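You operate a simulated robot arm through the tools that you are given. There is no shell and no other tool. Be economical: measure what you need, move in short steps, check, and stop when the job is done.

Carry out the task below with a simulated robot arm. There is one attempt and no reset: what you move stays moved.

JOB
Roll the bubbles out of the green book's label on the corner frame.
Fine: clamp it first and leave it clamped square; use the hand roller and put it back on the rest. Set down upright: hand roller. What is to be rubbed or washed off counts as gone when no trace of it is left.

It is judged by the outcome, as a careful person would: the job done as asked, and still so three seconds after it is handed in. It fails if anything else is knocked over, pushed out of place, dropped, spilled or broken.

ROBOT AND FRAMES
A 6-joint arm with a two-finger parallel gripper, fixed in place. Base frame: the origin is at the foot of the arm, x ahead of it, y to its left, z up; the work surface is at about z = 0.938. Units: m, degrees, N and s.
With the tool pointing down near the work surface it reaches from about 0.22 to 0.62 m from the base axis. Its first joint turns from -66.0 to 66.0 degrees. Payload 2.7 kg.
The tool frame sits at the grasp point between the pads (the TCP): z along the fingers, y along the line on which they close. The tips reach 0.023 m beyond it. The gripper opens to 0.094 m. The fingers are 0.038 m wide and 0.01 m thick; the gripper's body (0.054 by 0.096 m) begins 0.039 m behind the TCP.
Orientation is that of the tool frame in the base frame, as a unit quaternion [x, y, z, w]. With the fingers straight down and closing along the base's y, the tool's x points along the base's -x, its y along +y and its z along -z.

CONTROLS
- The arm moves only by the tool arm_command. Its arguments are lists of equal length, an entry for each row: "delta_pos": the shift along the tool's x, y, z in m, a list of three; "rotation": the turn, a rotation vector about the tool's x, y, z in degrees, a list of three; "claw": the gripper command, from -1 (shut) to 1 (fully open), values between in proportion. In form: {"delta_pos": [[dx, dy, dz], ...], "rotation": [[rx, ry, rz], ...], "claw": [claw, ...]}. A call has 1 to 8 rows; each row is the pose to reach, as a shift and turn from the pose commanded when the call began, along the tool's axes at that moment. Each row takes 0.2 s and may step no farther than 0.05 m and 8.6 degrees from the row before; otherwise, or with a gripper value out of range, the whole call is refused. Where a pose cannot be reached the arm comes as near as it can. A force on the tool above 40 N (or 10 N above the force at the start of the call, whichever is more), or a blocked arm, ends the call early, and 0.2 s more pass. The fingers move at their own pace (about 0.045 m/s each) and stop on an object; they squeeze with about 22 N. The grip force told is the motor's: it shows also when the fingers shut on nothing. Time passes only in rows, and 0.2 s behind the last, so rows that repeat a pose let the fingers close. It gives the time, the measured TCP pose, the force on the tool (base axes), the opening and the grip force at its end, in the units of the frame above (readings bear some noise), with the torque about the TCP (base axes, N m) and any sound that the robot's microphone picked up, and new pictures: "pictures" is both (left out), scene, wrist or none.
- Cameras (640 x 400 px; columns grow to the right, rows downward): "scene" is fixed at [0.0846, -0.4381, 1.4119]; the picture's right is [0.69, -0.73, 0.00], its down [-0.37, -0.35, -0.86] and it looks along [0.63, 0.59, -0.51] (base axes); focal length 332 px, centre (320, 200). "wrist" rides on the gripper at [0.087, 0.016, -0.074] in the tool frame; the picture's right is [-0.18, 0.98, 0.00], its down [-0.58, -0.11, -0.81] and it looks along [-0.79, -0.15, 0.59] (tool axes); focal length 243 px, centre (320, 200).
- point_at(camera, pixels): for up to 12 pixels [column, row] of the newest picture of that camera ("zoom" is the newest enlarged one), the place [x, y, z] in the base frame of the surface seen there, good to about 0.002 m. No time passes.
- enlarge(camera, box): a new picture of the part [left, top, right, bottom] of that camera's present view, enlarged. No time passes.
- finish_job(): hands the job in; it is judged then, once.

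Go step by step. Measure first, check grasps and placings, and put right what went wrong. The budget is 80 turns and 200 pictures, counting those below and the enlarged ones. Unless the task says otherwise, let go and move clear before handing in, and close with one line.

The tools are called as name(argument=value, ...) on one line, values as JSON. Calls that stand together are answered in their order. arm_command: Moves the arm, as the interface text tells. Its arguments: {"type":"object","properties":{"delta_pos":{"type":"array","items":{"type":"array","items":{"type":"number"}}},"rotation":{"type":"array","items":{"type":"array","items":{"type":"number"}}},"claw":{"type":"array","items":{"type":"number"}},"pictures":{"type":"string","enum":["both","scene","wrist","none"]}},"required":["delta_pos","rotation","claw"]} The other tools are called the same way: point_at (camera, pixels) gives the place of the surface under pixels of a picture; enlarge (camera, box) takes an enlarged picture of a part of a camera's view; finish_job () hands the job in.

At the start:

```text
t: 0.0
eef_pos: [0.4215, -0.0363, 1.2162]
ee_rot: [0.0, 1.0, 0.0, 0.001]
force: [0.2, 0.1, 0.2]
wrist_torque: [0.0, -0.02, 0.0]
finger_gap: 0.094
finger_force: 0.0
```

scene: 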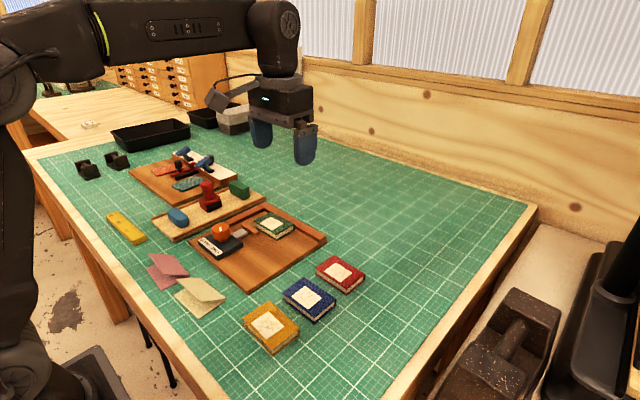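
wrist: 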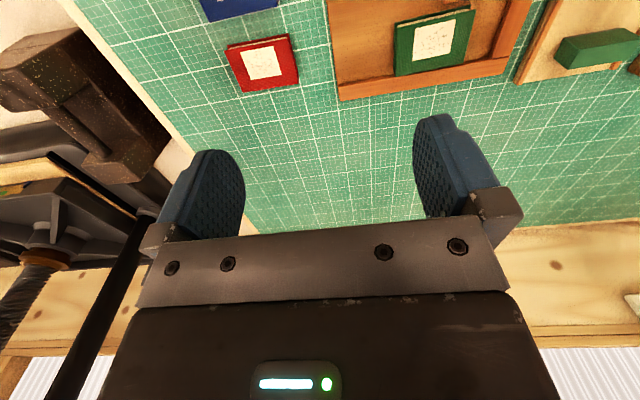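

The scene shows the green book on a wooden corner frame around (273,225), with a clamp-like orange-knob device at (220,235). I'll enlarge to look at the frame and the tool board.

enlarge(camera="scene", box=[180, 190, 340, 290])

enlarge(camera="scene", box=[110, 130, 270, 230])

```text
4.00 times, centred on (260, 240) of scene
```

zoom: 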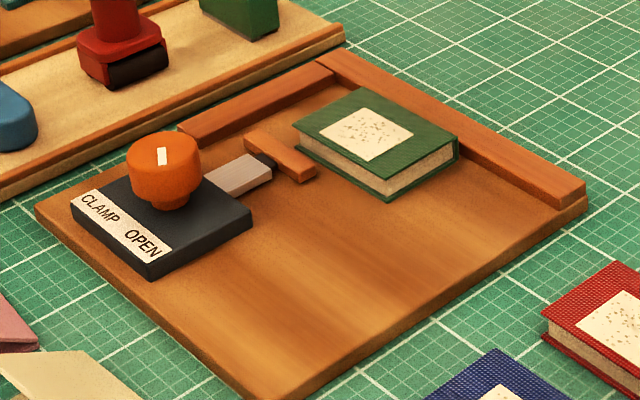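

```text
4.00 times, centred on (190, 180) of scene
```

zoom: 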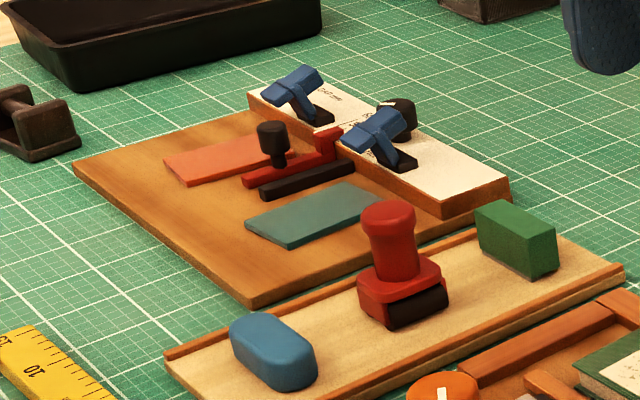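

The red tool at zoom (400,265) may be the roller, and the orange knob drives the clamp. I'll measure points on the frame, then look closer at the tools.

enlarge(camera="scene", box=[180, 170, 260, 220])

enlarge(camera="scene", box=[60, 110, 140, 190])

point_at(camera="scene", pixels=[[253, 220], [270, 212], [294, 227], [279, 235], [258, 208], [325, 239], [226, 224], [218, 226], [220, 232], [241, 224], [257, 233], [240, 234]])

enlarge(camera="wrist", box=[320, 0, 640, 200])

```text
8.00 times, centred on (220, 195) of scene
```

zoom: 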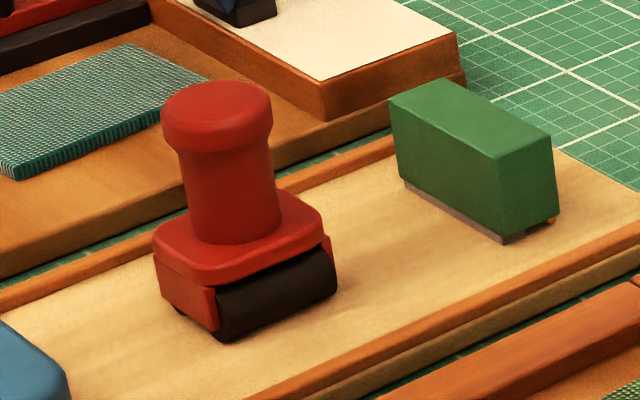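

```text
5.00 times, centred on (100, 150) of scene
```

zoom: 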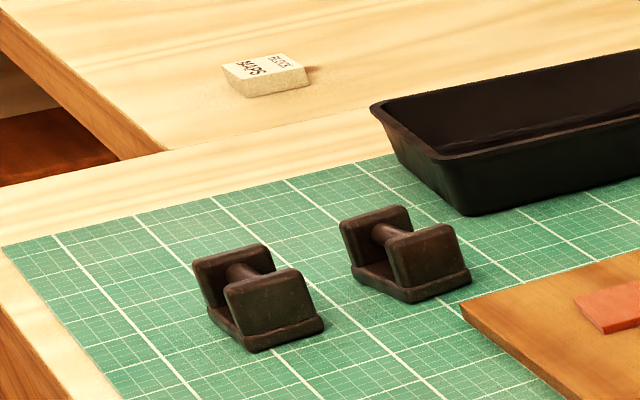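

```text
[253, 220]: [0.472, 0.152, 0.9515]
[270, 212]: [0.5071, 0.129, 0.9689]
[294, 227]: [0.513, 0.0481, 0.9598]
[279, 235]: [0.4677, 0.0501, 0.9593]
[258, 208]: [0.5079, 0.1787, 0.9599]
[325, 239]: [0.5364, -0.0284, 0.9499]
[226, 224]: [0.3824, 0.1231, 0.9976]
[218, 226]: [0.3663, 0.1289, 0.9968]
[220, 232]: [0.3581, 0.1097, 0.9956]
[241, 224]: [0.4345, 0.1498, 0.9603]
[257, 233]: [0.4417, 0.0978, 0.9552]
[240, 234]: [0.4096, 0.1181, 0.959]
```

```text
2.00 times, centred on (480, 100) of wrist
```

zoom: 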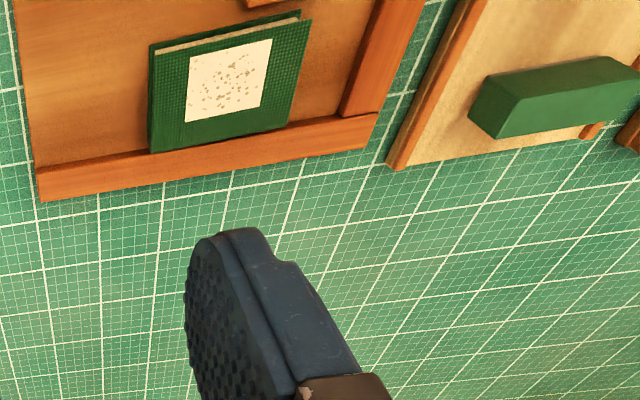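

The roller is the red tool with the black roll. The green book is slightly skewed and off the side fence, so I'll measure it precisely in the wrist zoom.

point_at(camera="zoom", pixels=[[45, 168], [130, 156], [330, 124], [370, 117], [383, 100], [405, 30], [344, 110], [372, 20], [160, 148], [288, 124], [310, 25], [153, 48]])

point_at(camera="wrist", pixels=[[415, 33], [453, 23], [450, 52], [415, 60], [340, 97], [508, 73]])

arm_command(delta_pos=[[0.04, 0.03, 0.02], [0.08, 0.06, 0.04], [0.11, 0.09, 0.06], [0.11, 0.12, 0.08]], rotation=[[0, 0, 0], [0, 0, 0], [0, 0, 0], [0, 0, 0]], claw=[1, 1, 1, 1])

```text
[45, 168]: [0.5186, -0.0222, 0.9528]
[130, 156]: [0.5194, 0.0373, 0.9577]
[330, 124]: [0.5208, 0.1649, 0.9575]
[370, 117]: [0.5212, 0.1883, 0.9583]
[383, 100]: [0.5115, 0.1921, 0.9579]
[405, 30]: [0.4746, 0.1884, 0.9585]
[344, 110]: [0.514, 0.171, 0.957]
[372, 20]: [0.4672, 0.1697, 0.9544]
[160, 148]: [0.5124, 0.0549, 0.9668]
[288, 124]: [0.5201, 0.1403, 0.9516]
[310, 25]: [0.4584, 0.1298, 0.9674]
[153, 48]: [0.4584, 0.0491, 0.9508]
```

```text
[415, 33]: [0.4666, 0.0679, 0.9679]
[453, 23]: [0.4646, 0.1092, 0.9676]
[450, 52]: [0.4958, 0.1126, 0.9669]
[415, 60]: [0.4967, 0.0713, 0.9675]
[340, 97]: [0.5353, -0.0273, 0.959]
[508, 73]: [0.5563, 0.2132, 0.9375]
```

```text
refused: row 1 steps farther than a row can; nothing moved
```

The fence inner faces lie at x≈0.520 and y≈0.170, and the book is turned about 4° and roughly 3 cm off the side fence. I'll move back and lower for a better view.

arm_command(delta_pos=[[0.03, 0.025, 0.015], [0.06, 0.05, 0.03], [0.09, 0.075, 0.045], [0.11, 0.1, 0.07], [0.125, 0.12, 0.1]], rotation=[[0, 0, 0], [0, 0, 0], [0, 0, 0], [0, 0, 0], [0, 0, 0]], claw=[1, 1, 1, 1, 1])

```text
t: 1.2
eef_pos: [0.2968, 0.0831, 1.1151]
ee_rot: [0.0, 1.0, 0.0, 0.001]
force: [-0.3, 0.1, 0.2]
wrist_torque: [0.01, 0.01, 0.02]
finger_gap: 0.0941
finger_force: 0.1
```

scene: 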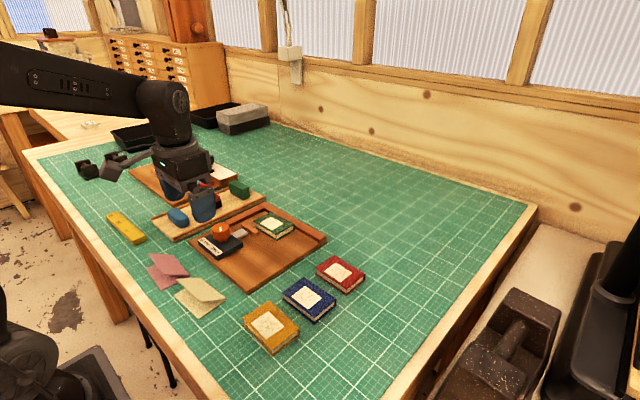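
wrist: 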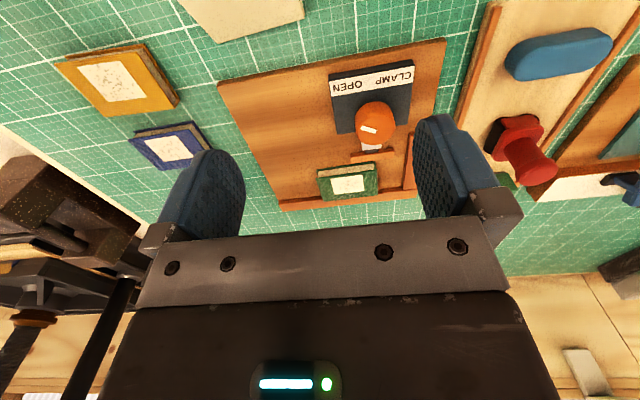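

enlarge(camera="wrist", box=[290, 50, 450, 210])

enlarge(camera="wrist", box=[460, 90, 580, 210])

point_at(camera="wrist", pixels=[[332, 78], [412, 62], [408, 92], [362, 127], [378, 130], [372, 103], [352, 156], [392, 148], [405, 134], [410, 186], [545, 145], [510, 130]])

```text
2.50 times, centred on (370, 130) of wrist
```

zoom: 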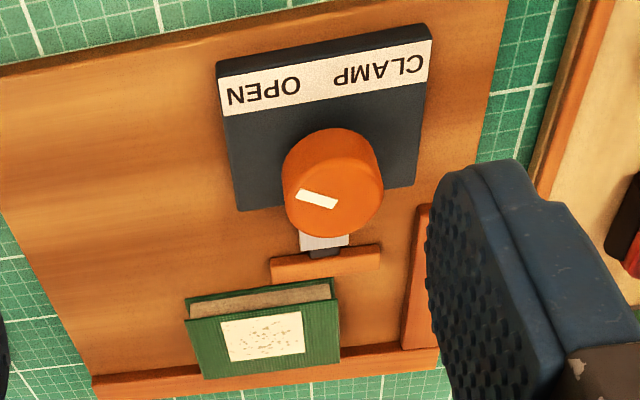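

```text
3.33 times, centred on (520, 150) of wrist
```

zoom: 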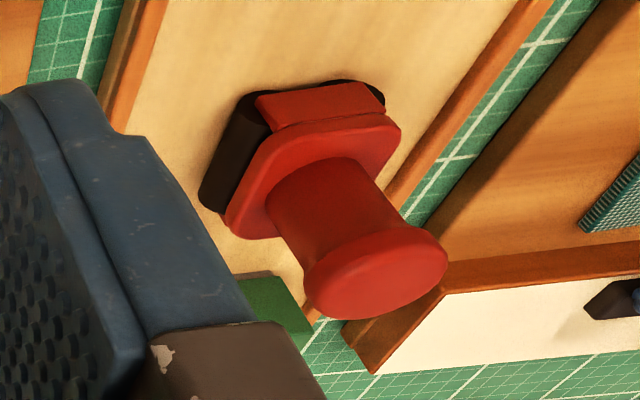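

```text
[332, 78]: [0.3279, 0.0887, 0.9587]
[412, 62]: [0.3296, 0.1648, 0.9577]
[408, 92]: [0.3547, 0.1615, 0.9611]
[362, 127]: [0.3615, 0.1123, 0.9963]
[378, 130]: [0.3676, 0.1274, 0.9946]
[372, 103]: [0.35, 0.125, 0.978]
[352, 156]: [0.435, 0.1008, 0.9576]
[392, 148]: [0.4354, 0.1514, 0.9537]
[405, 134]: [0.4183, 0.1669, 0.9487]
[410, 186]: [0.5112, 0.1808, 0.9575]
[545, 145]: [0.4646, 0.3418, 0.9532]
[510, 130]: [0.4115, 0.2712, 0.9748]
```

The knob's white mark at wrist (361,127)–(377,132) points towards OPEN. I'll enlarge the knob and roller and take points for the grasps.

enlarge(camera="wrist", box=[325, 80, 421, 140])

point_at(camera="wrist", pixels=[[300, 120], [310, 180], [300, 195], [353, 196], [320, 178], [338, 174], [375, 165], [378, 192]])

```text
6.67 times, centred on (373, 110) of wrist
```

zoom: 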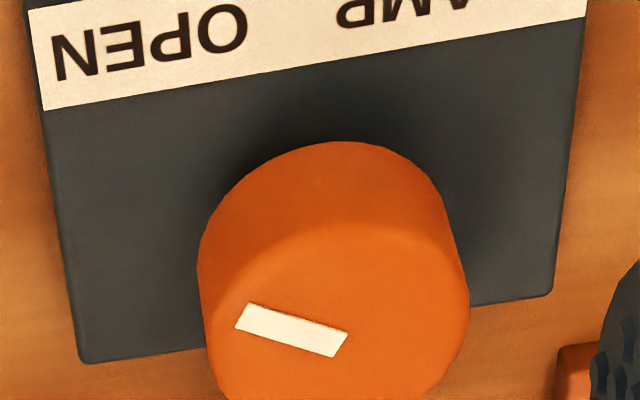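

```text
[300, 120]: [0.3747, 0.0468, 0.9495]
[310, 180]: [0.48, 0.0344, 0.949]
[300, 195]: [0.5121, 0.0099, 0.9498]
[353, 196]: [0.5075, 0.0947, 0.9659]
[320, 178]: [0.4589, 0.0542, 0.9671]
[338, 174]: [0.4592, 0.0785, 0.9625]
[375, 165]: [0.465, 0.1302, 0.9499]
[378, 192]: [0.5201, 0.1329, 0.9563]
```

point_at(camera="zoom", pixels=[[205, 290], [467, 310], [340, 240], [340, 395], [245, 318], [342, 342], [240, 390], [440, 380], [420, 260], [80, 360], [550, 293], [560, 80]])

arm_command(delta_pos=[[-0.045, -0.013, 0], [-0.09, -0.026, 0], [-0.135, -0.039, 0.02], [-0.17, -0.05, 0.05], [-0.191, -0.058, 0.075]], rotation=[[0, 0, 0], [0, 0, 0], [0, 0, 0], [0, 0, 0], [0, 0, 0]], claw=[-1, -1, -1, -1, -1])

```text
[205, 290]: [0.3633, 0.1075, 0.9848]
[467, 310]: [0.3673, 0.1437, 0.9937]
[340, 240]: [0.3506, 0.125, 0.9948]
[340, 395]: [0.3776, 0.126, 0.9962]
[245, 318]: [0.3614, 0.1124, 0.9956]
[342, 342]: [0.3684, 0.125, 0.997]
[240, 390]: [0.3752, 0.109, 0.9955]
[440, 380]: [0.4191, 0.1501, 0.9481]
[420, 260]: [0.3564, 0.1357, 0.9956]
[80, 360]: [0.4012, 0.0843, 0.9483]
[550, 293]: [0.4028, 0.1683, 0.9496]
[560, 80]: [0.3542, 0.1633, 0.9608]
```

```text
refused: row 3 steps farther than a row can; nothing moved
```

Knob centre is about (0.368, 0.1255), 36 mm across, top at z 0.996. Next I'll close the fingers and move to the right side of the book.

arm_command(delta_pos=[[-0.04, -0.012, 0], [-0.08, -0.024, 0], [-0.12, -0.036, 0.01], [-0.155, -0.048, 0.03], [-0.18, -0.062, 0.06], [-0.191, -0.068, 0.09]], rotation=[[0, 0, 0], [0, 0, 0], [0, 0, 0], [0, 0, 0], [0, 0, 0], [0, 0, 0]], claw=[-1, -1, -1, -1, -1, -1])

```text
t: 2.6
eef_pos: [0.4895, 0.0163, 1.0262]
ee_rot: [0.001, 1.0, 0.0, 0.001]
force: [0.2, -0.2, 0.7]
wrist_torque: [0.01, 0.0, 0.02]
finger_gap: 0.0
finger_force: 22.4
```

scene: 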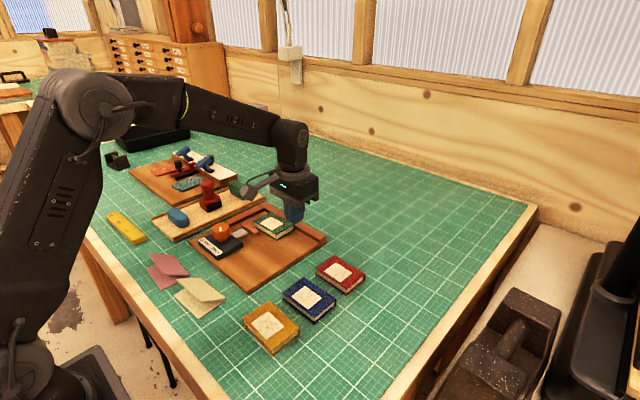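
wrist: 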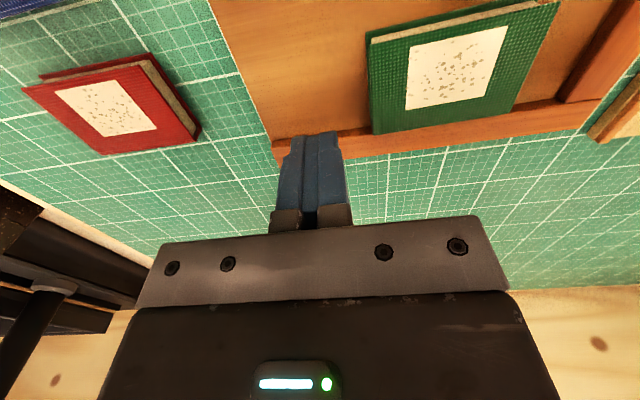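

Fingers are shut and clear at y 0.016. I'll lower them to z≈0.977, then push the book towards +y.

arm_command(delta_pos=[[0.002, 0, 0.025], [0.002, 0, 0.049], [0.002, 0.01, 0.049], [0.002, 0.02, 0.049], [0.002, 0.028, 0.049], [0.002, 0.036, 0.049], [0.002, 0.044, 0.049], [0.002, 0.05, 0.049]], rotation=[[0, 0, 0], [0, 0, 0], [0, 0, 0], [0, 0, 0], [0, 0, 0], [0, 0, 0], [0, 0, 0], [0, 0, 0]], claw=[-1, -1, -1, -1, -1, -1, -1, -1])

```text
t: 4.4
eef_pos: [0.4856, 0.0655, 0.9778]
ee_rot: [0.0, 1.0, 0.0, -0.001]
force: [0.6, -2.0, -0.3]
wrist_torque: [0.02, 0.0, 0.04]
finger_gap: 0.0
finger_force: 21.5
```

scene: 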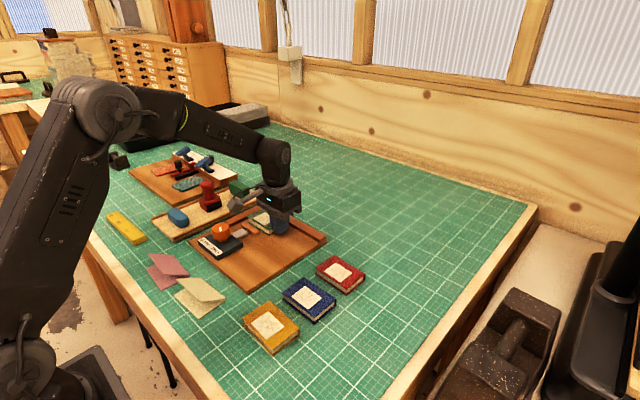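
wrist: 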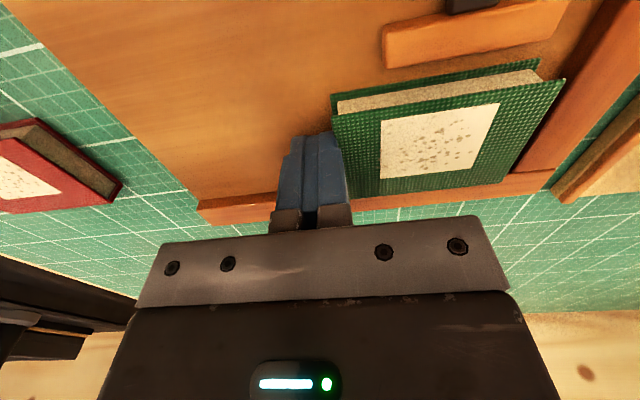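

Contact shows −2 N and the book is sliding, with its right side about 13 mm from the fence. I'll continue in small steps.

arm_command(delta_pos=[[0, 0.004, 0], [0, 0.008, 0], [0, 0.01, 0], [0, 0.012, 0], [0, 0.014, 0]], rotation=[[0, 0, 0], [0, 0, 0], [0, 0, 0], [0, 0, 0], [0, 0, 0]], claw=[-1, -1, -1, -1, -1], pictures="wrist")

```text
t: 5.6
eef_pos: [0.4861, 0.0783, 0.9769]
ee_rot: [0.001, 1.0, -0.002, 0.0]
force: [0.0, -10.7, 2.4]
wrist_torque: [-0.2, -0.02, 0.02]
finger_gap: 0.0003
finger_force: 21.8
```

wrist: 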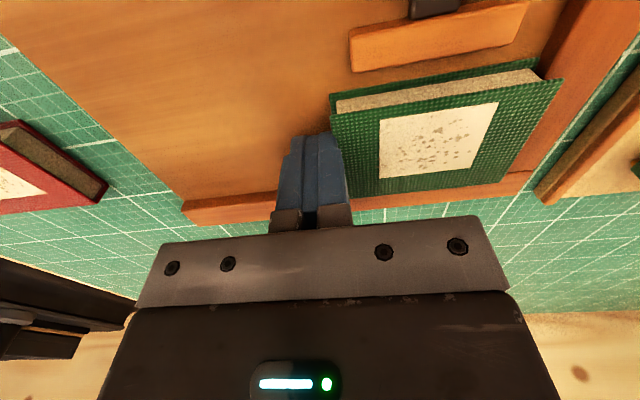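

−10.7 N says the book is now firmly against the side fence and looks square. I'll back off, rise, and go above the knob with the fingers open.

arm_command(delta_pos=[[0, -0.008, 0], [0, -0.008, -0.04], [0, -0.008, -0.075], [0.04, 0.01, -0.075], [0.08, 0.03, -0.075], [0.117, 0.047, -0.075]], rotation=[[0, 0, 0], [0, 0, 0], [0, 0, 0], [0, 0, 0], [0, 0, 0], [0, 0, 0]], claw=[-1, -1, -1, 0.5, 0.5, 0.5])

```text
t: 7.0
eef_pos: [0.3676, 0.1266, 1.0519]
ee_rot: [0.0, 1.0, 0.0, 0.0]
force: [-0.8, -0.2, -0.2]
wrist_torque: [0.02, 0.03, -0.01]
finger_gap: 0.0688
finger_force: 0.1
```

scene: 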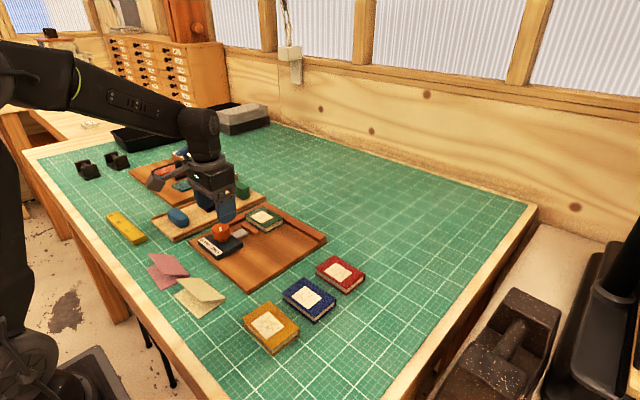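
wrist: 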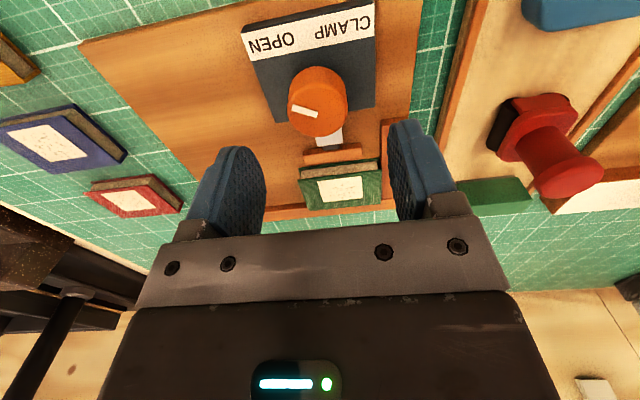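

The fingers are open over the knob. I'll descend to z≈0.989 and close on it.

arm_command(delta_pos=[[0, 0, 0.03], [0, 0, 0.05], [0, 0, 0.063], [0, 0, 0.063], [0, 0, 0.063], [0, 0, 0.063]], rotation=[[0, 0, 0], [0, 0, 0], [0, 0, 0], [0, 0, 0], [0, 0, 0], [0, 0, 0]], claw=[0.5, 0.5, 0.5, -1, -1, -1], pictures="wrist")

```text
t: 8.4
eef_pos: [0.3685, 0.1244, 0.9895]
ee_rot: [0.001, 1.0, -0.001, 0.0]
force: [1.4, -15.2, -1.7]
wrist_torque: [-0.36, -0.29, 0.02]
finger_gap: 0.0374
finger_force: 44.0
```

wrist: 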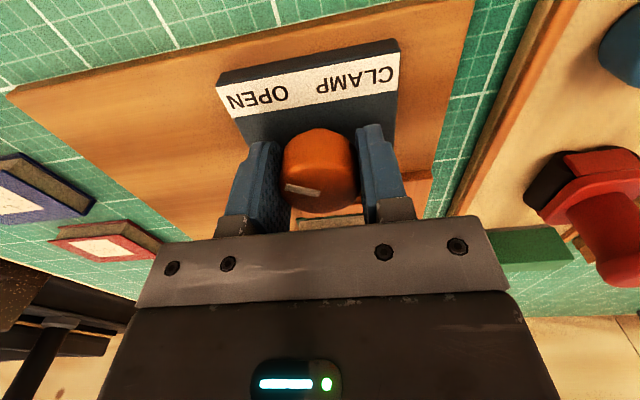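

Gripped (opening 37 mm), with −15 N sideways, so the knob centre is slightly lower in y. I'll shift by −2 mm and turn clockwise about 32° to see what moves.

arm_command(delta_pos=[[0, -0.002, 0], [0, -0.002, 0], [0, -0.002, 0], [0, -0.002, 0], [0, -0.002, 0]], rotation=[[0, 0, 0], [0, 0, 8], [0, 0, 16], [0, 0, 24], [0, 0, 32]], claw=[-1, -1, -1, -1, -1], pictures="both")

```text
t: 9.6
eef_pos: [0.3698, 0.1255, 0.9902]
ee_rot: [0.278, 0.961, 0.001, 0.001]
force: [0.5, 4.0, 4.0]
wrist_torque: [-0.1, -0.37, -0.01]
finger_gap: 0.0373
finger_force: 44.4
```

scene: 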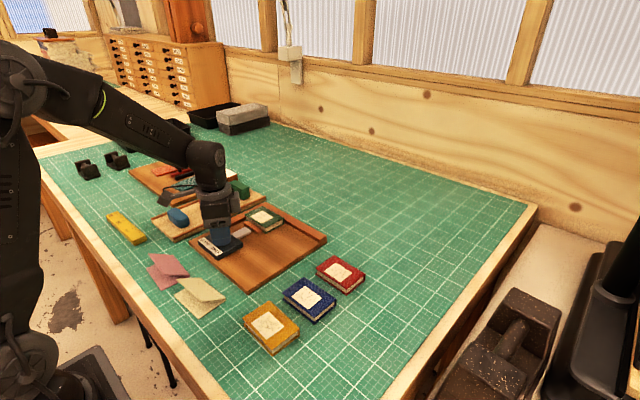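
wrist: 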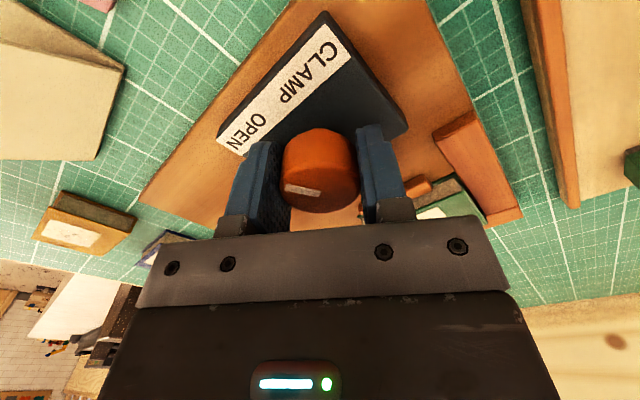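

The knob turns with the gripper (mark unmoved in the image) and torque is tiny. I'll continue clockwise.

arm_command(delta_pos=[[0, 0, 0], [0, 0, 0], [0, 0, 0], [0, 0, 0], [0, 0, 0]], rotation=[[0, 0, 8], [0, 0, 16], [0, 0, 24], [0, 0, 32], [0, 0, 40]], claw=[-1, -1, -1, -1, -1], pictures="both")

enlarge(camera="scene", box=[180, 190, 340, 290])

```text
t: 10.8
eef_pos: [0.3686, 0.1246, 0.9895]
ee_rot: [0.59, 0.808, 0.0, 0.0]
force: [-6.6, -1.6, 17.9]
wrist_torque: [0.09, -0.06, 0.01]
finger_gap: 0.0373
finger_force: 45.0
```

scene: 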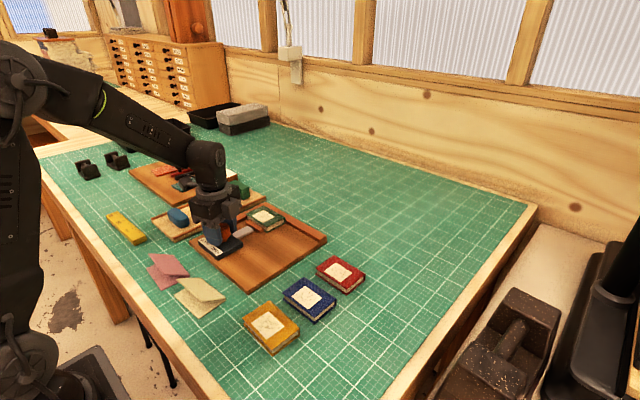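
wrist: 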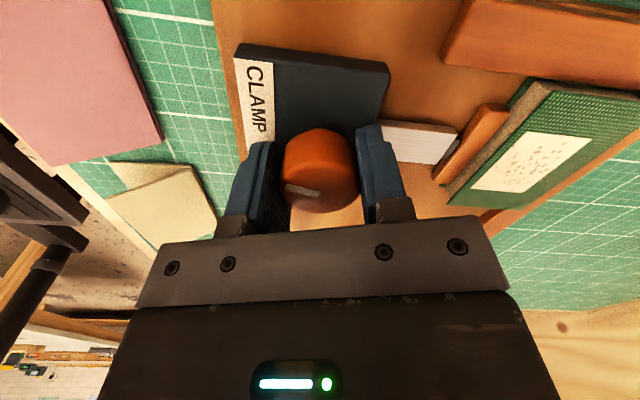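

```text
4.00 times, centred on (260, 240) of scene
```

zoom: 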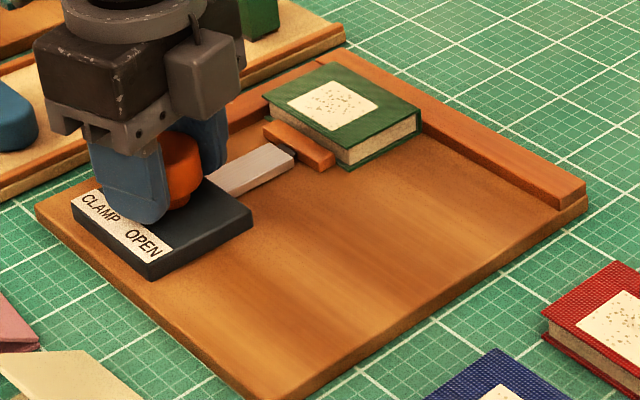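

The clamp bar has advanced and now nearly touches the book. I'll continue clockwise and watch the torque.

arm_command(delta_pos=[[0, 0, 0], [0, 0, 0], [0, 0, 0]], rotation=[[0, 0, 8], [0, 0, 16], [0, 0, 24]], claw=[-1, -1, -1], pictures="both")

enlarge(camera="scene", box=[220, 190, 300, 240])

```text
t: 11.6
eef_pos: [0.3691, 0.1243, 0.9903]
ee_rot: [0.744, 0.668, 0.001, 0.001]
force: [-8.6, 1.2, 24.0]
wrist_torque: [-0.6, 0.17, 0.03]
finger_gap: 0.0373
finger_force: 45.0
```

scene: 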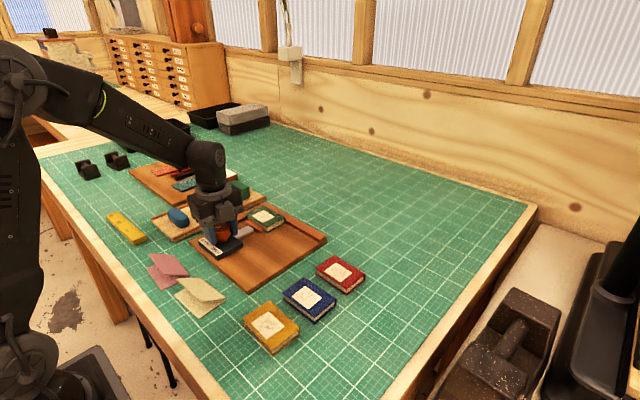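
wrist: 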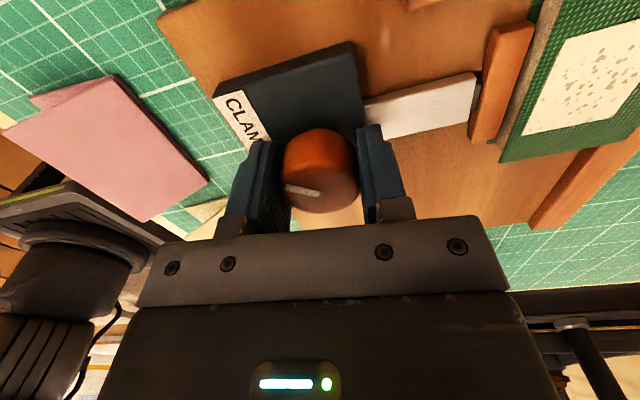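

```text
8.00 times, centred on (260, 215) of scene
```

zoom: 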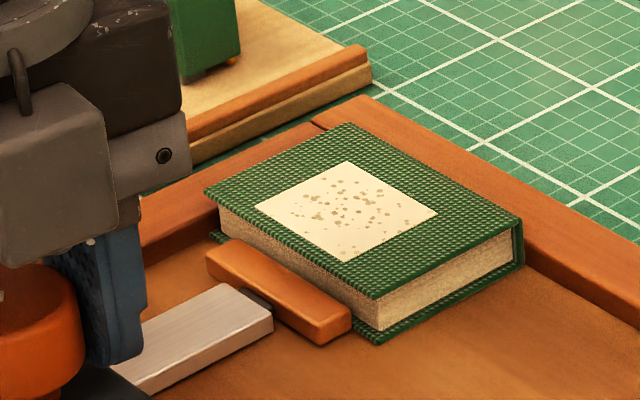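

The bar seems almost on the book and the vertical force has crept to 24 N. I'll raise slightly to relieve it and turn further clockwise.

arm_command(delta_pos=[[0, 0, -0.001], [0, 0, -0.001], [0, 0, -0.001], [0, 0, -0.001]], rotation=[[0, 0, 0], [0, 0, 8], [0, 0, 16], [0, 0, 24]], claw=[-1, -1, -1, -1], pictures="wrist")

enlarge(camera="scene", box=[220, 190, 300, 240])

```text
t: 12.6
eef_pos: [0.369, 0.125, 0.9896]
ee_rot: [0.867, 0.498, -0.001, -0.001]
force: [-7.1, 2.4, 1.5]
wrist_torque: [0.79, -0.23, 0.03]
finger_gap: 0.0374
finger_force: 45.0
```

wrist: 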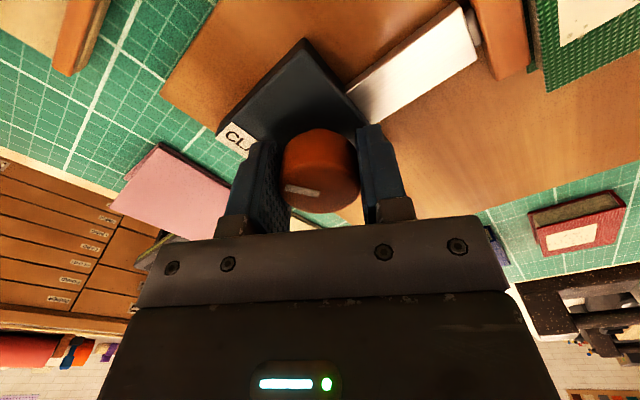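

```text
8.00 times, centred on (260, 215) of scene
```

zoom: 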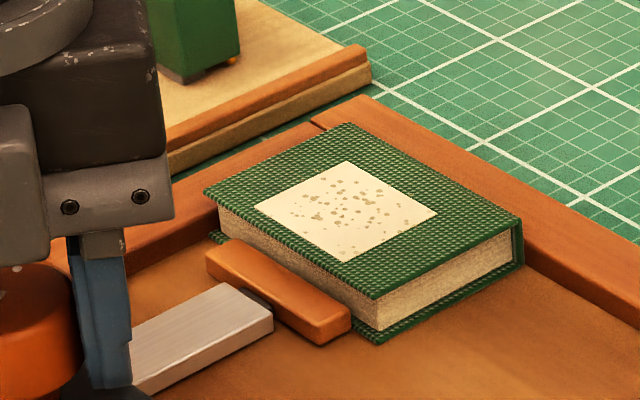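

The bar stopped moving between the last two pictures, and the mark has come around to CLAMP. I'll try a bit further to feel for the stop.

arm_command(delta_pos=[[0, 0, 0], [0, 0, 0], [0, 0, 0]], rotation=[[0, 0, 7], [0, 0, 14], [0, 0, 20]], claw=[-1, -1, -1], pictures="wrist")

enlarge(camera="scene", box=[220, 190, 300, 240])

```text
t: 13.4
eef_pos: [0.3692, 0.1242, 0.9904]
ee_rot: [0.94, 0.341, -0.001, 0.0]
force: [-7.5, 3.9, -2.7]
wrist_torque: [0.08, 0.16, 0.57]
finger_gap: 0.0372
finger_force: 44.9
```

wrist: 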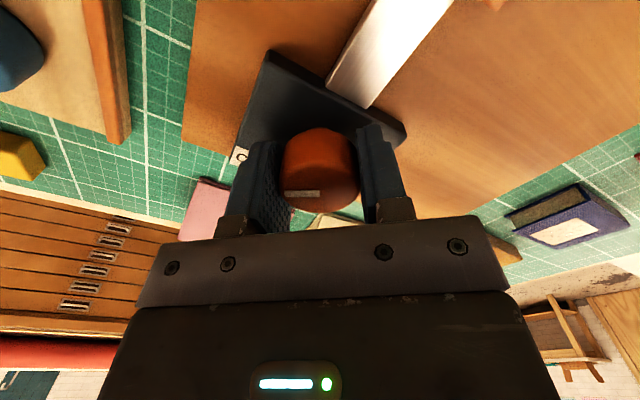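

```text
8.00 times, centred on (260, 215) of scene
```

zoom: 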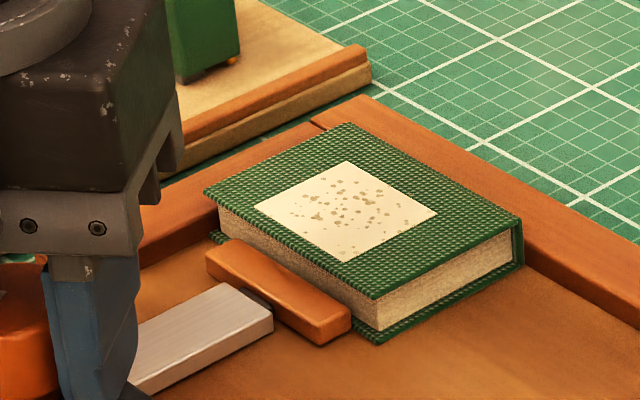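

Torque rose to 0.57 N·m, so the clamp is at its stop. I'll let go, rise, and turn back.

arm_command(delta_pos=[[0, 0, 0], [0, 0, 0], [0, 0, -0.04], [0, 0, -0.08], [0, 0, -0.1], [0, 0, -0.1]], rotation=[[0, 0, 0], [0, 0, 0], [0, 0, 0], [0, 0, 0], [0, 0, -8], [0, 0, -16]], claw=[0.3, 0.3, 0.3, 0.3, 0.3, 0.3], pictures="scene")

arm_command(delta_pos=[[0, 0, 0], [0, 0, 0], [0, 0, 0], [0, 0, 0], [0, 0, 0], [0, 0, 0], [0, 0, 0], [0, 0, 0]], rotation=[[0, 0, -8], [0, 0, -16], [0, 0, -24], [0, 0, -32], [0, 0, -40], [0, 0, -48], [0, 0, -56], [0, 0, -64]], claw=[0.3, 0.3, 0.3, 0.3, 0.3, 0.3, 0.3, 0.3], pictures="none")

arm_command(delta_pos=[[0, 0, 0], [0, 0, 0], [0, 0, 0], [0, 0, 0], [0, 0, 0], [0, 0, 0], [0, 0, 0], [0, 0, 0]], rotation=[[0, 0, -8], [0, 0, -16], [0, 0, -24], [0, 0, -32], [0, 0, -40], [0, 0, -48], [0, 0, -56], [0, 0, -60]], claw=[0.3, 0.3, 0.3, 0.3, 0.3, 0.3, 0.3, 0.3], pictures="both")

```text
t: 14.8
eef_pos: [0.3681, 0.1236, 1.0901]
ee_rot: [0.882, 0.47, 0.0, 0.0]
force: [0.6, 0.9, -0.6]
wrist_torque: [-0.03, -0.02, 0.0]
finger_gap: 0.061
finger_force: 0.1
```

scene: 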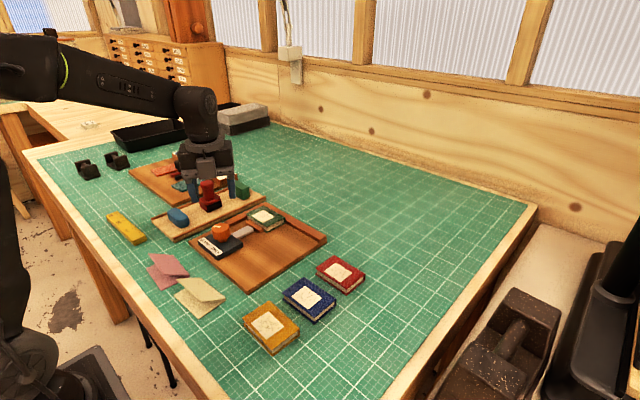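

```text
t: 16.6
eef_pos: [0.3681, 0.1242, 1.0911]
ee_rot: [0.498, 0.867, 0.0, 0.0]
force: [0.5, -0.4, -0.3]
wrist_torque: [0.03, -0.02, -0.01]
finger_gap: 0.0612
finger_force: 0.1
```

```text
t: 18.4
eef_pos: [0.3694, 0.1229, 1.0905]
ee_rot: [-0.001, 1.0, 0.0, 0.0]
force: [0.1, -0.3, 0.2]
wrist_torque: [0.01, 0.01, 0.0]
finger_gap: 0.0609
finger_force: 0.1
```

scene: 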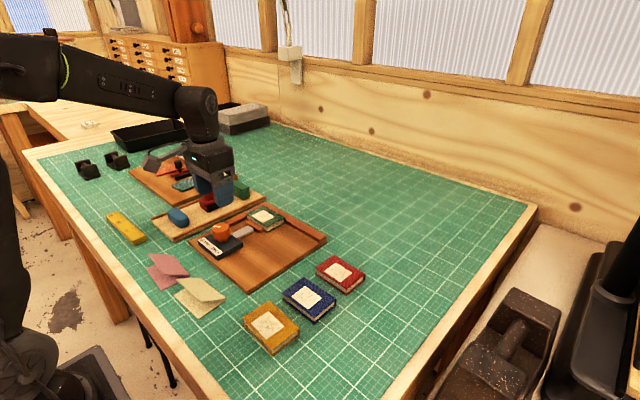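
wrist: 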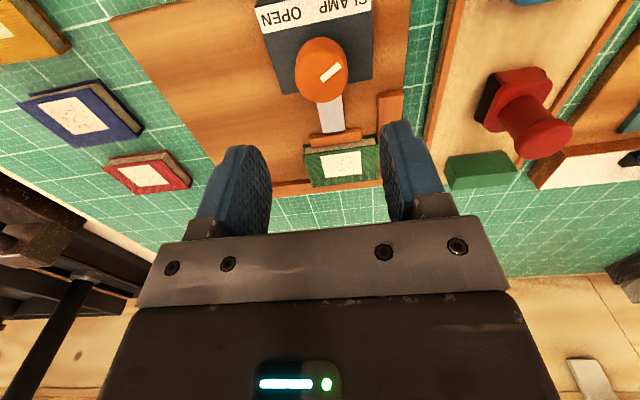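

enlarge(camera="wrist", box=[280, 30, 420, 200])

point_at(camera="zoom", pixels=[[300, 282], [350, 280]])

enlarge(camera="wrist", box=[420, 40, 620, 200])

point_at(camera="wrist", pixels=[[324, 156], [358, 151], [361, 174], [328, 178], [490, 110], [525, 75], [545, 140], [575, 130], [525, 155], [482, 125], [500, 72]])

```text
2.35 times, centred on (350, 115) of wrist
```

zoom: 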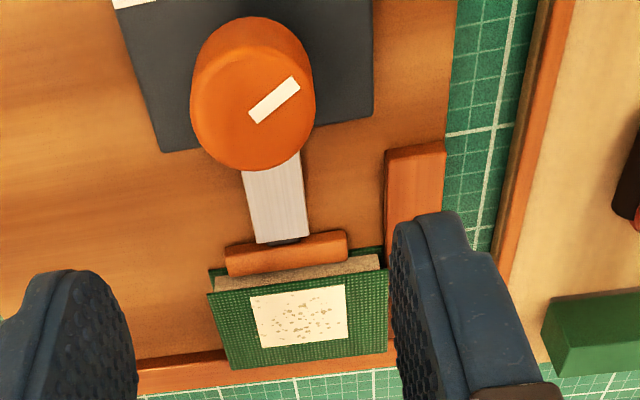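

```text
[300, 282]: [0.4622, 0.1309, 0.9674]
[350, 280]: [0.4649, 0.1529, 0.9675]
```

```text
2.50 times, centred on (520, 120) of wrist
```

zoom: 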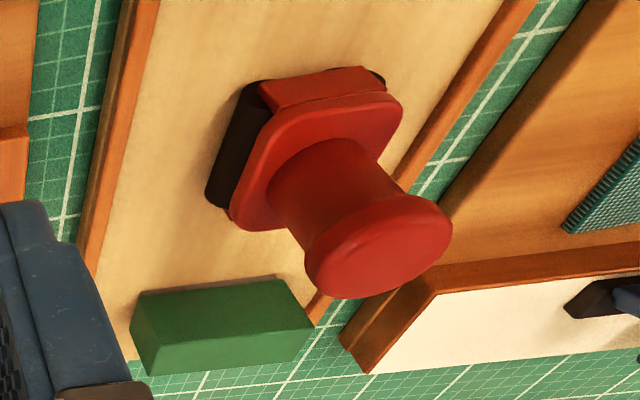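

```text
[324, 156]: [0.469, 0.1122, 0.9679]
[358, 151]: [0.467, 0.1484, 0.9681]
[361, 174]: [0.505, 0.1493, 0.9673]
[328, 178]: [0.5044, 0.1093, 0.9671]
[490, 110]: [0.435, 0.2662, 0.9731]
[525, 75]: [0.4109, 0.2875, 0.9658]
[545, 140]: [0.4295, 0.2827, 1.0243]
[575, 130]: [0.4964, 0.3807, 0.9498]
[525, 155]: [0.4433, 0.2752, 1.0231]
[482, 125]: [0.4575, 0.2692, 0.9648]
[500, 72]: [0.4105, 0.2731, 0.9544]
```

The label is square at x 0.468–0.505, y 0.110–0.149, and the book is tight in the corner. Now I'll measure the roller's handle and base.

point_at(camera="zoom", pixels=[[385, 248], [320, 262], [444, 225], [380, 205], [390, 290], [300, 210], [385, 165], [225, 180], [262, 95], [330, 72], [245, 215], [290, 180]])

enlarge(camera="scene", box=[180, 170, 244, 220])

```text
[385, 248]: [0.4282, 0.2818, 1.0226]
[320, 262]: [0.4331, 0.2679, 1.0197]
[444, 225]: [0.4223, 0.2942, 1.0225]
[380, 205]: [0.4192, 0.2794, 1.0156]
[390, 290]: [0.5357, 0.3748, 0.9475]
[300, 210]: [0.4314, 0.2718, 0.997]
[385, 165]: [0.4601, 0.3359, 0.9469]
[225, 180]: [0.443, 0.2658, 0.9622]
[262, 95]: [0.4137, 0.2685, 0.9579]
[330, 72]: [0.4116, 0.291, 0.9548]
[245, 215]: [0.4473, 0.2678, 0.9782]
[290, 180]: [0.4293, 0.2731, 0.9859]
```

```text
8.00 times, centred on (212, 195) of scene
```

zoom: 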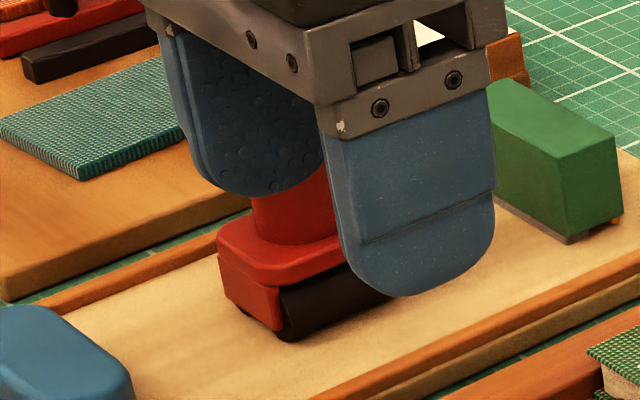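

The handle centre is about (0.428, 0.2815), cap top z 1.023. The roll axis lies about 5° clockwise from x, so I'll go above it with a +5° turn.

arm_command(delta_pos=[[-0.015, 0.04, 0], [-0.03, 0.08, 0], [-0.045, 0.12, 0], [-0.0587, 0.1586, 0], [-0.0587, 0.1586, 0.03]], rotation=[[0, 0, 1], [0, 0, 2], [0, 0, 4], [0, 0, 5], [0, 0, 5]], claw=[0.3, 0.3, 0.3, 0.3, 0.3])

```text
t: 19.6
eef_pos: [0.4273, 0.2855, 1.0605]
ee_rot: [0.044, 0.999, 0.0, -0.001]
force: [0.7, 0.8, 0.0]
wrist_torque: [-0.02, -0.01, 0.0]
finger_gap: 0.0611
finger_force: 0.1
```

scene: 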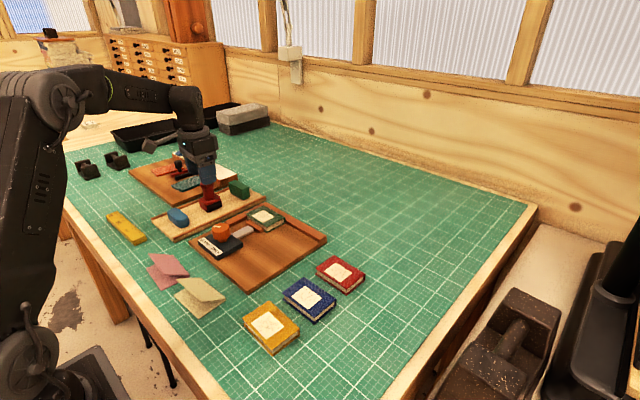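
wrist: 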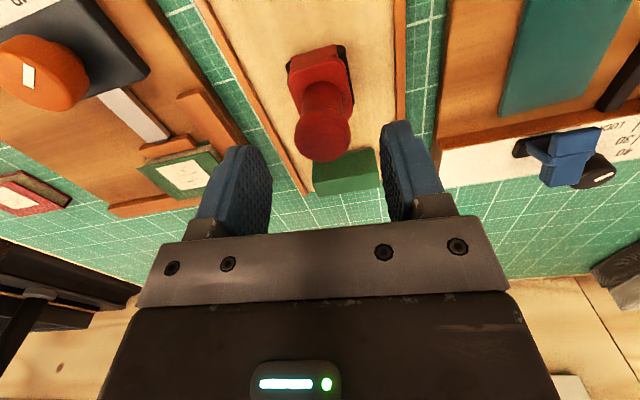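

The roller is centred between the fingers around (323,135). I'll check its exact pose from this view.

enlarge(camera="wrist", box=[272, 40, 368, 170])

point_at(camera="wrist", pixels=[[323, 137], [298, 134], [348, 130], [322, 113], [325, 156], [290, 70], [333, 54], [338, 50], [352, 98], [292, 92], [270, 80], [380, 80]])

```text
3.08 times, centred on (320, 105) of wrist
```

zoom: 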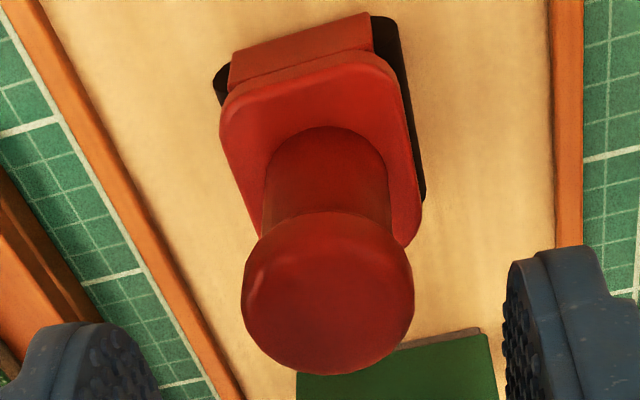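

```text
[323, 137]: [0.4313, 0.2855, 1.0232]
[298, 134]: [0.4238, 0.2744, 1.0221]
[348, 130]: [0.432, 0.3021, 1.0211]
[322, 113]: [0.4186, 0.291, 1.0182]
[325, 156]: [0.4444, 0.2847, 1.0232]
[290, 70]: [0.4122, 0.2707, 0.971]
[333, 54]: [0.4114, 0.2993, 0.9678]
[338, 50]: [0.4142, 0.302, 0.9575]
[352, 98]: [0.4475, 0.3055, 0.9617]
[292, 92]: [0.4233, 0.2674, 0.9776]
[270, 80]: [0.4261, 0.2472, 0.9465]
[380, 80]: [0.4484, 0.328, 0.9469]
```

The base front edge shows the roller about 2° counter-clockwise, and its handle centre is near (0.431, 0.286). I'll correct the yaw and x, descend to z≈1.006, and close.

arm_command(delta_pos=[[-0.0035, 0.0005, 0.01], [-0.0035, 0.0005, 0.03], [-0.0035, 0.0005, 0.054], [-0.0035, 0.0005, 0.054], [-0.0035, 0.0005, 0.054], [-0.0035, 0.0005, 0.054], [-0.0035, 0.0005, 0.054]], rotation=[[0, 0, -4], [0, 0, -7], [0, 0, -7], [0, 0, -7], [0, 0, -7], [0, 0, -7], [0, 0, -7]], claw=[0.3, 0.3, 0.3, -1, -1, -1, -1])

```text
t: 21.2
eef_pos: [0.431, 0.284, 1.005]
ee_rot: [-0.018, 1.0, 0.0, 0.0]
force: [0.3, 1.2, -0.1]
wrist_torque: [-0.03, -0.03, 0.02]
finger_gap: 0.033
finger_force: 22.0
```

scene: 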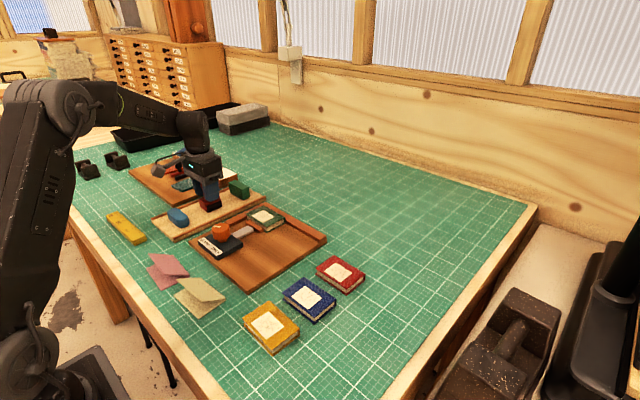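
wrist: 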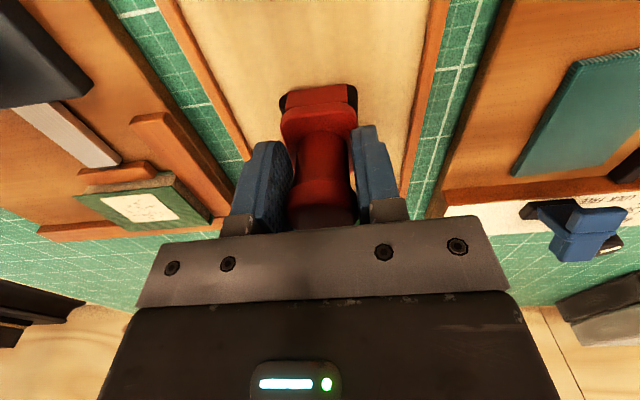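

The handle is gripped at 33 mm opening, with TCP about 0.0585 above the roll's bottom. I'll lift it straight up and check.

arm_command(delta_pos=[[0, 0, -0.02], [0, 0, -0.05], [0, 0, -0.07]], rotation=[[0, 0, 0], [0, 0, 0], [0, 0, 0]], claw=[-1, -1, -1])

enlarge(camera="scene", box=[170, 150, 266, 210])

```text
t: 22.0
eef_pos: [0.4315, 0.2837, 1.0756]
ee_rot: [-0.017, 1.0, 0.0, -0.001]
force: [-0.5, -1.0, -0.8]
wrist_torque: [-0.01, 0.02, -0.02]
finger_gap: 0.0332
finger_force: 22.3
```

scene: 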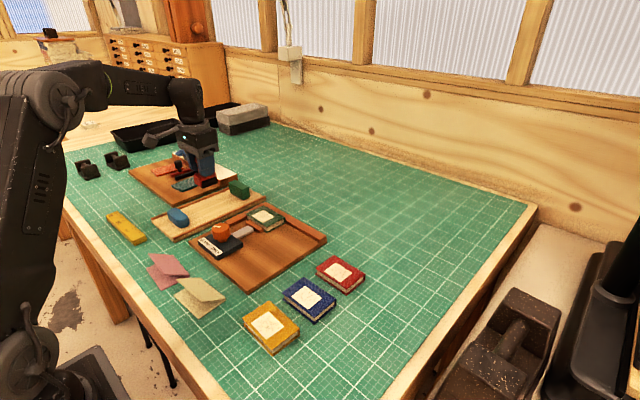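
wrist: 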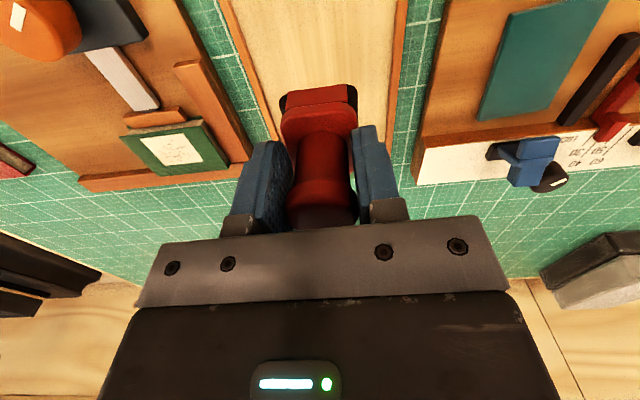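

```text
6.67 times, centred on (218, 180) of scene
```

zoom: 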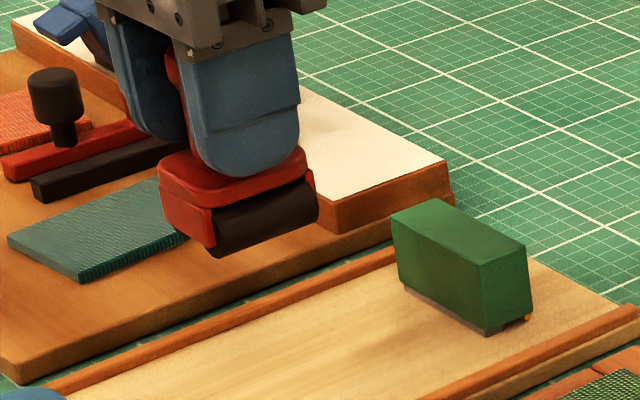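

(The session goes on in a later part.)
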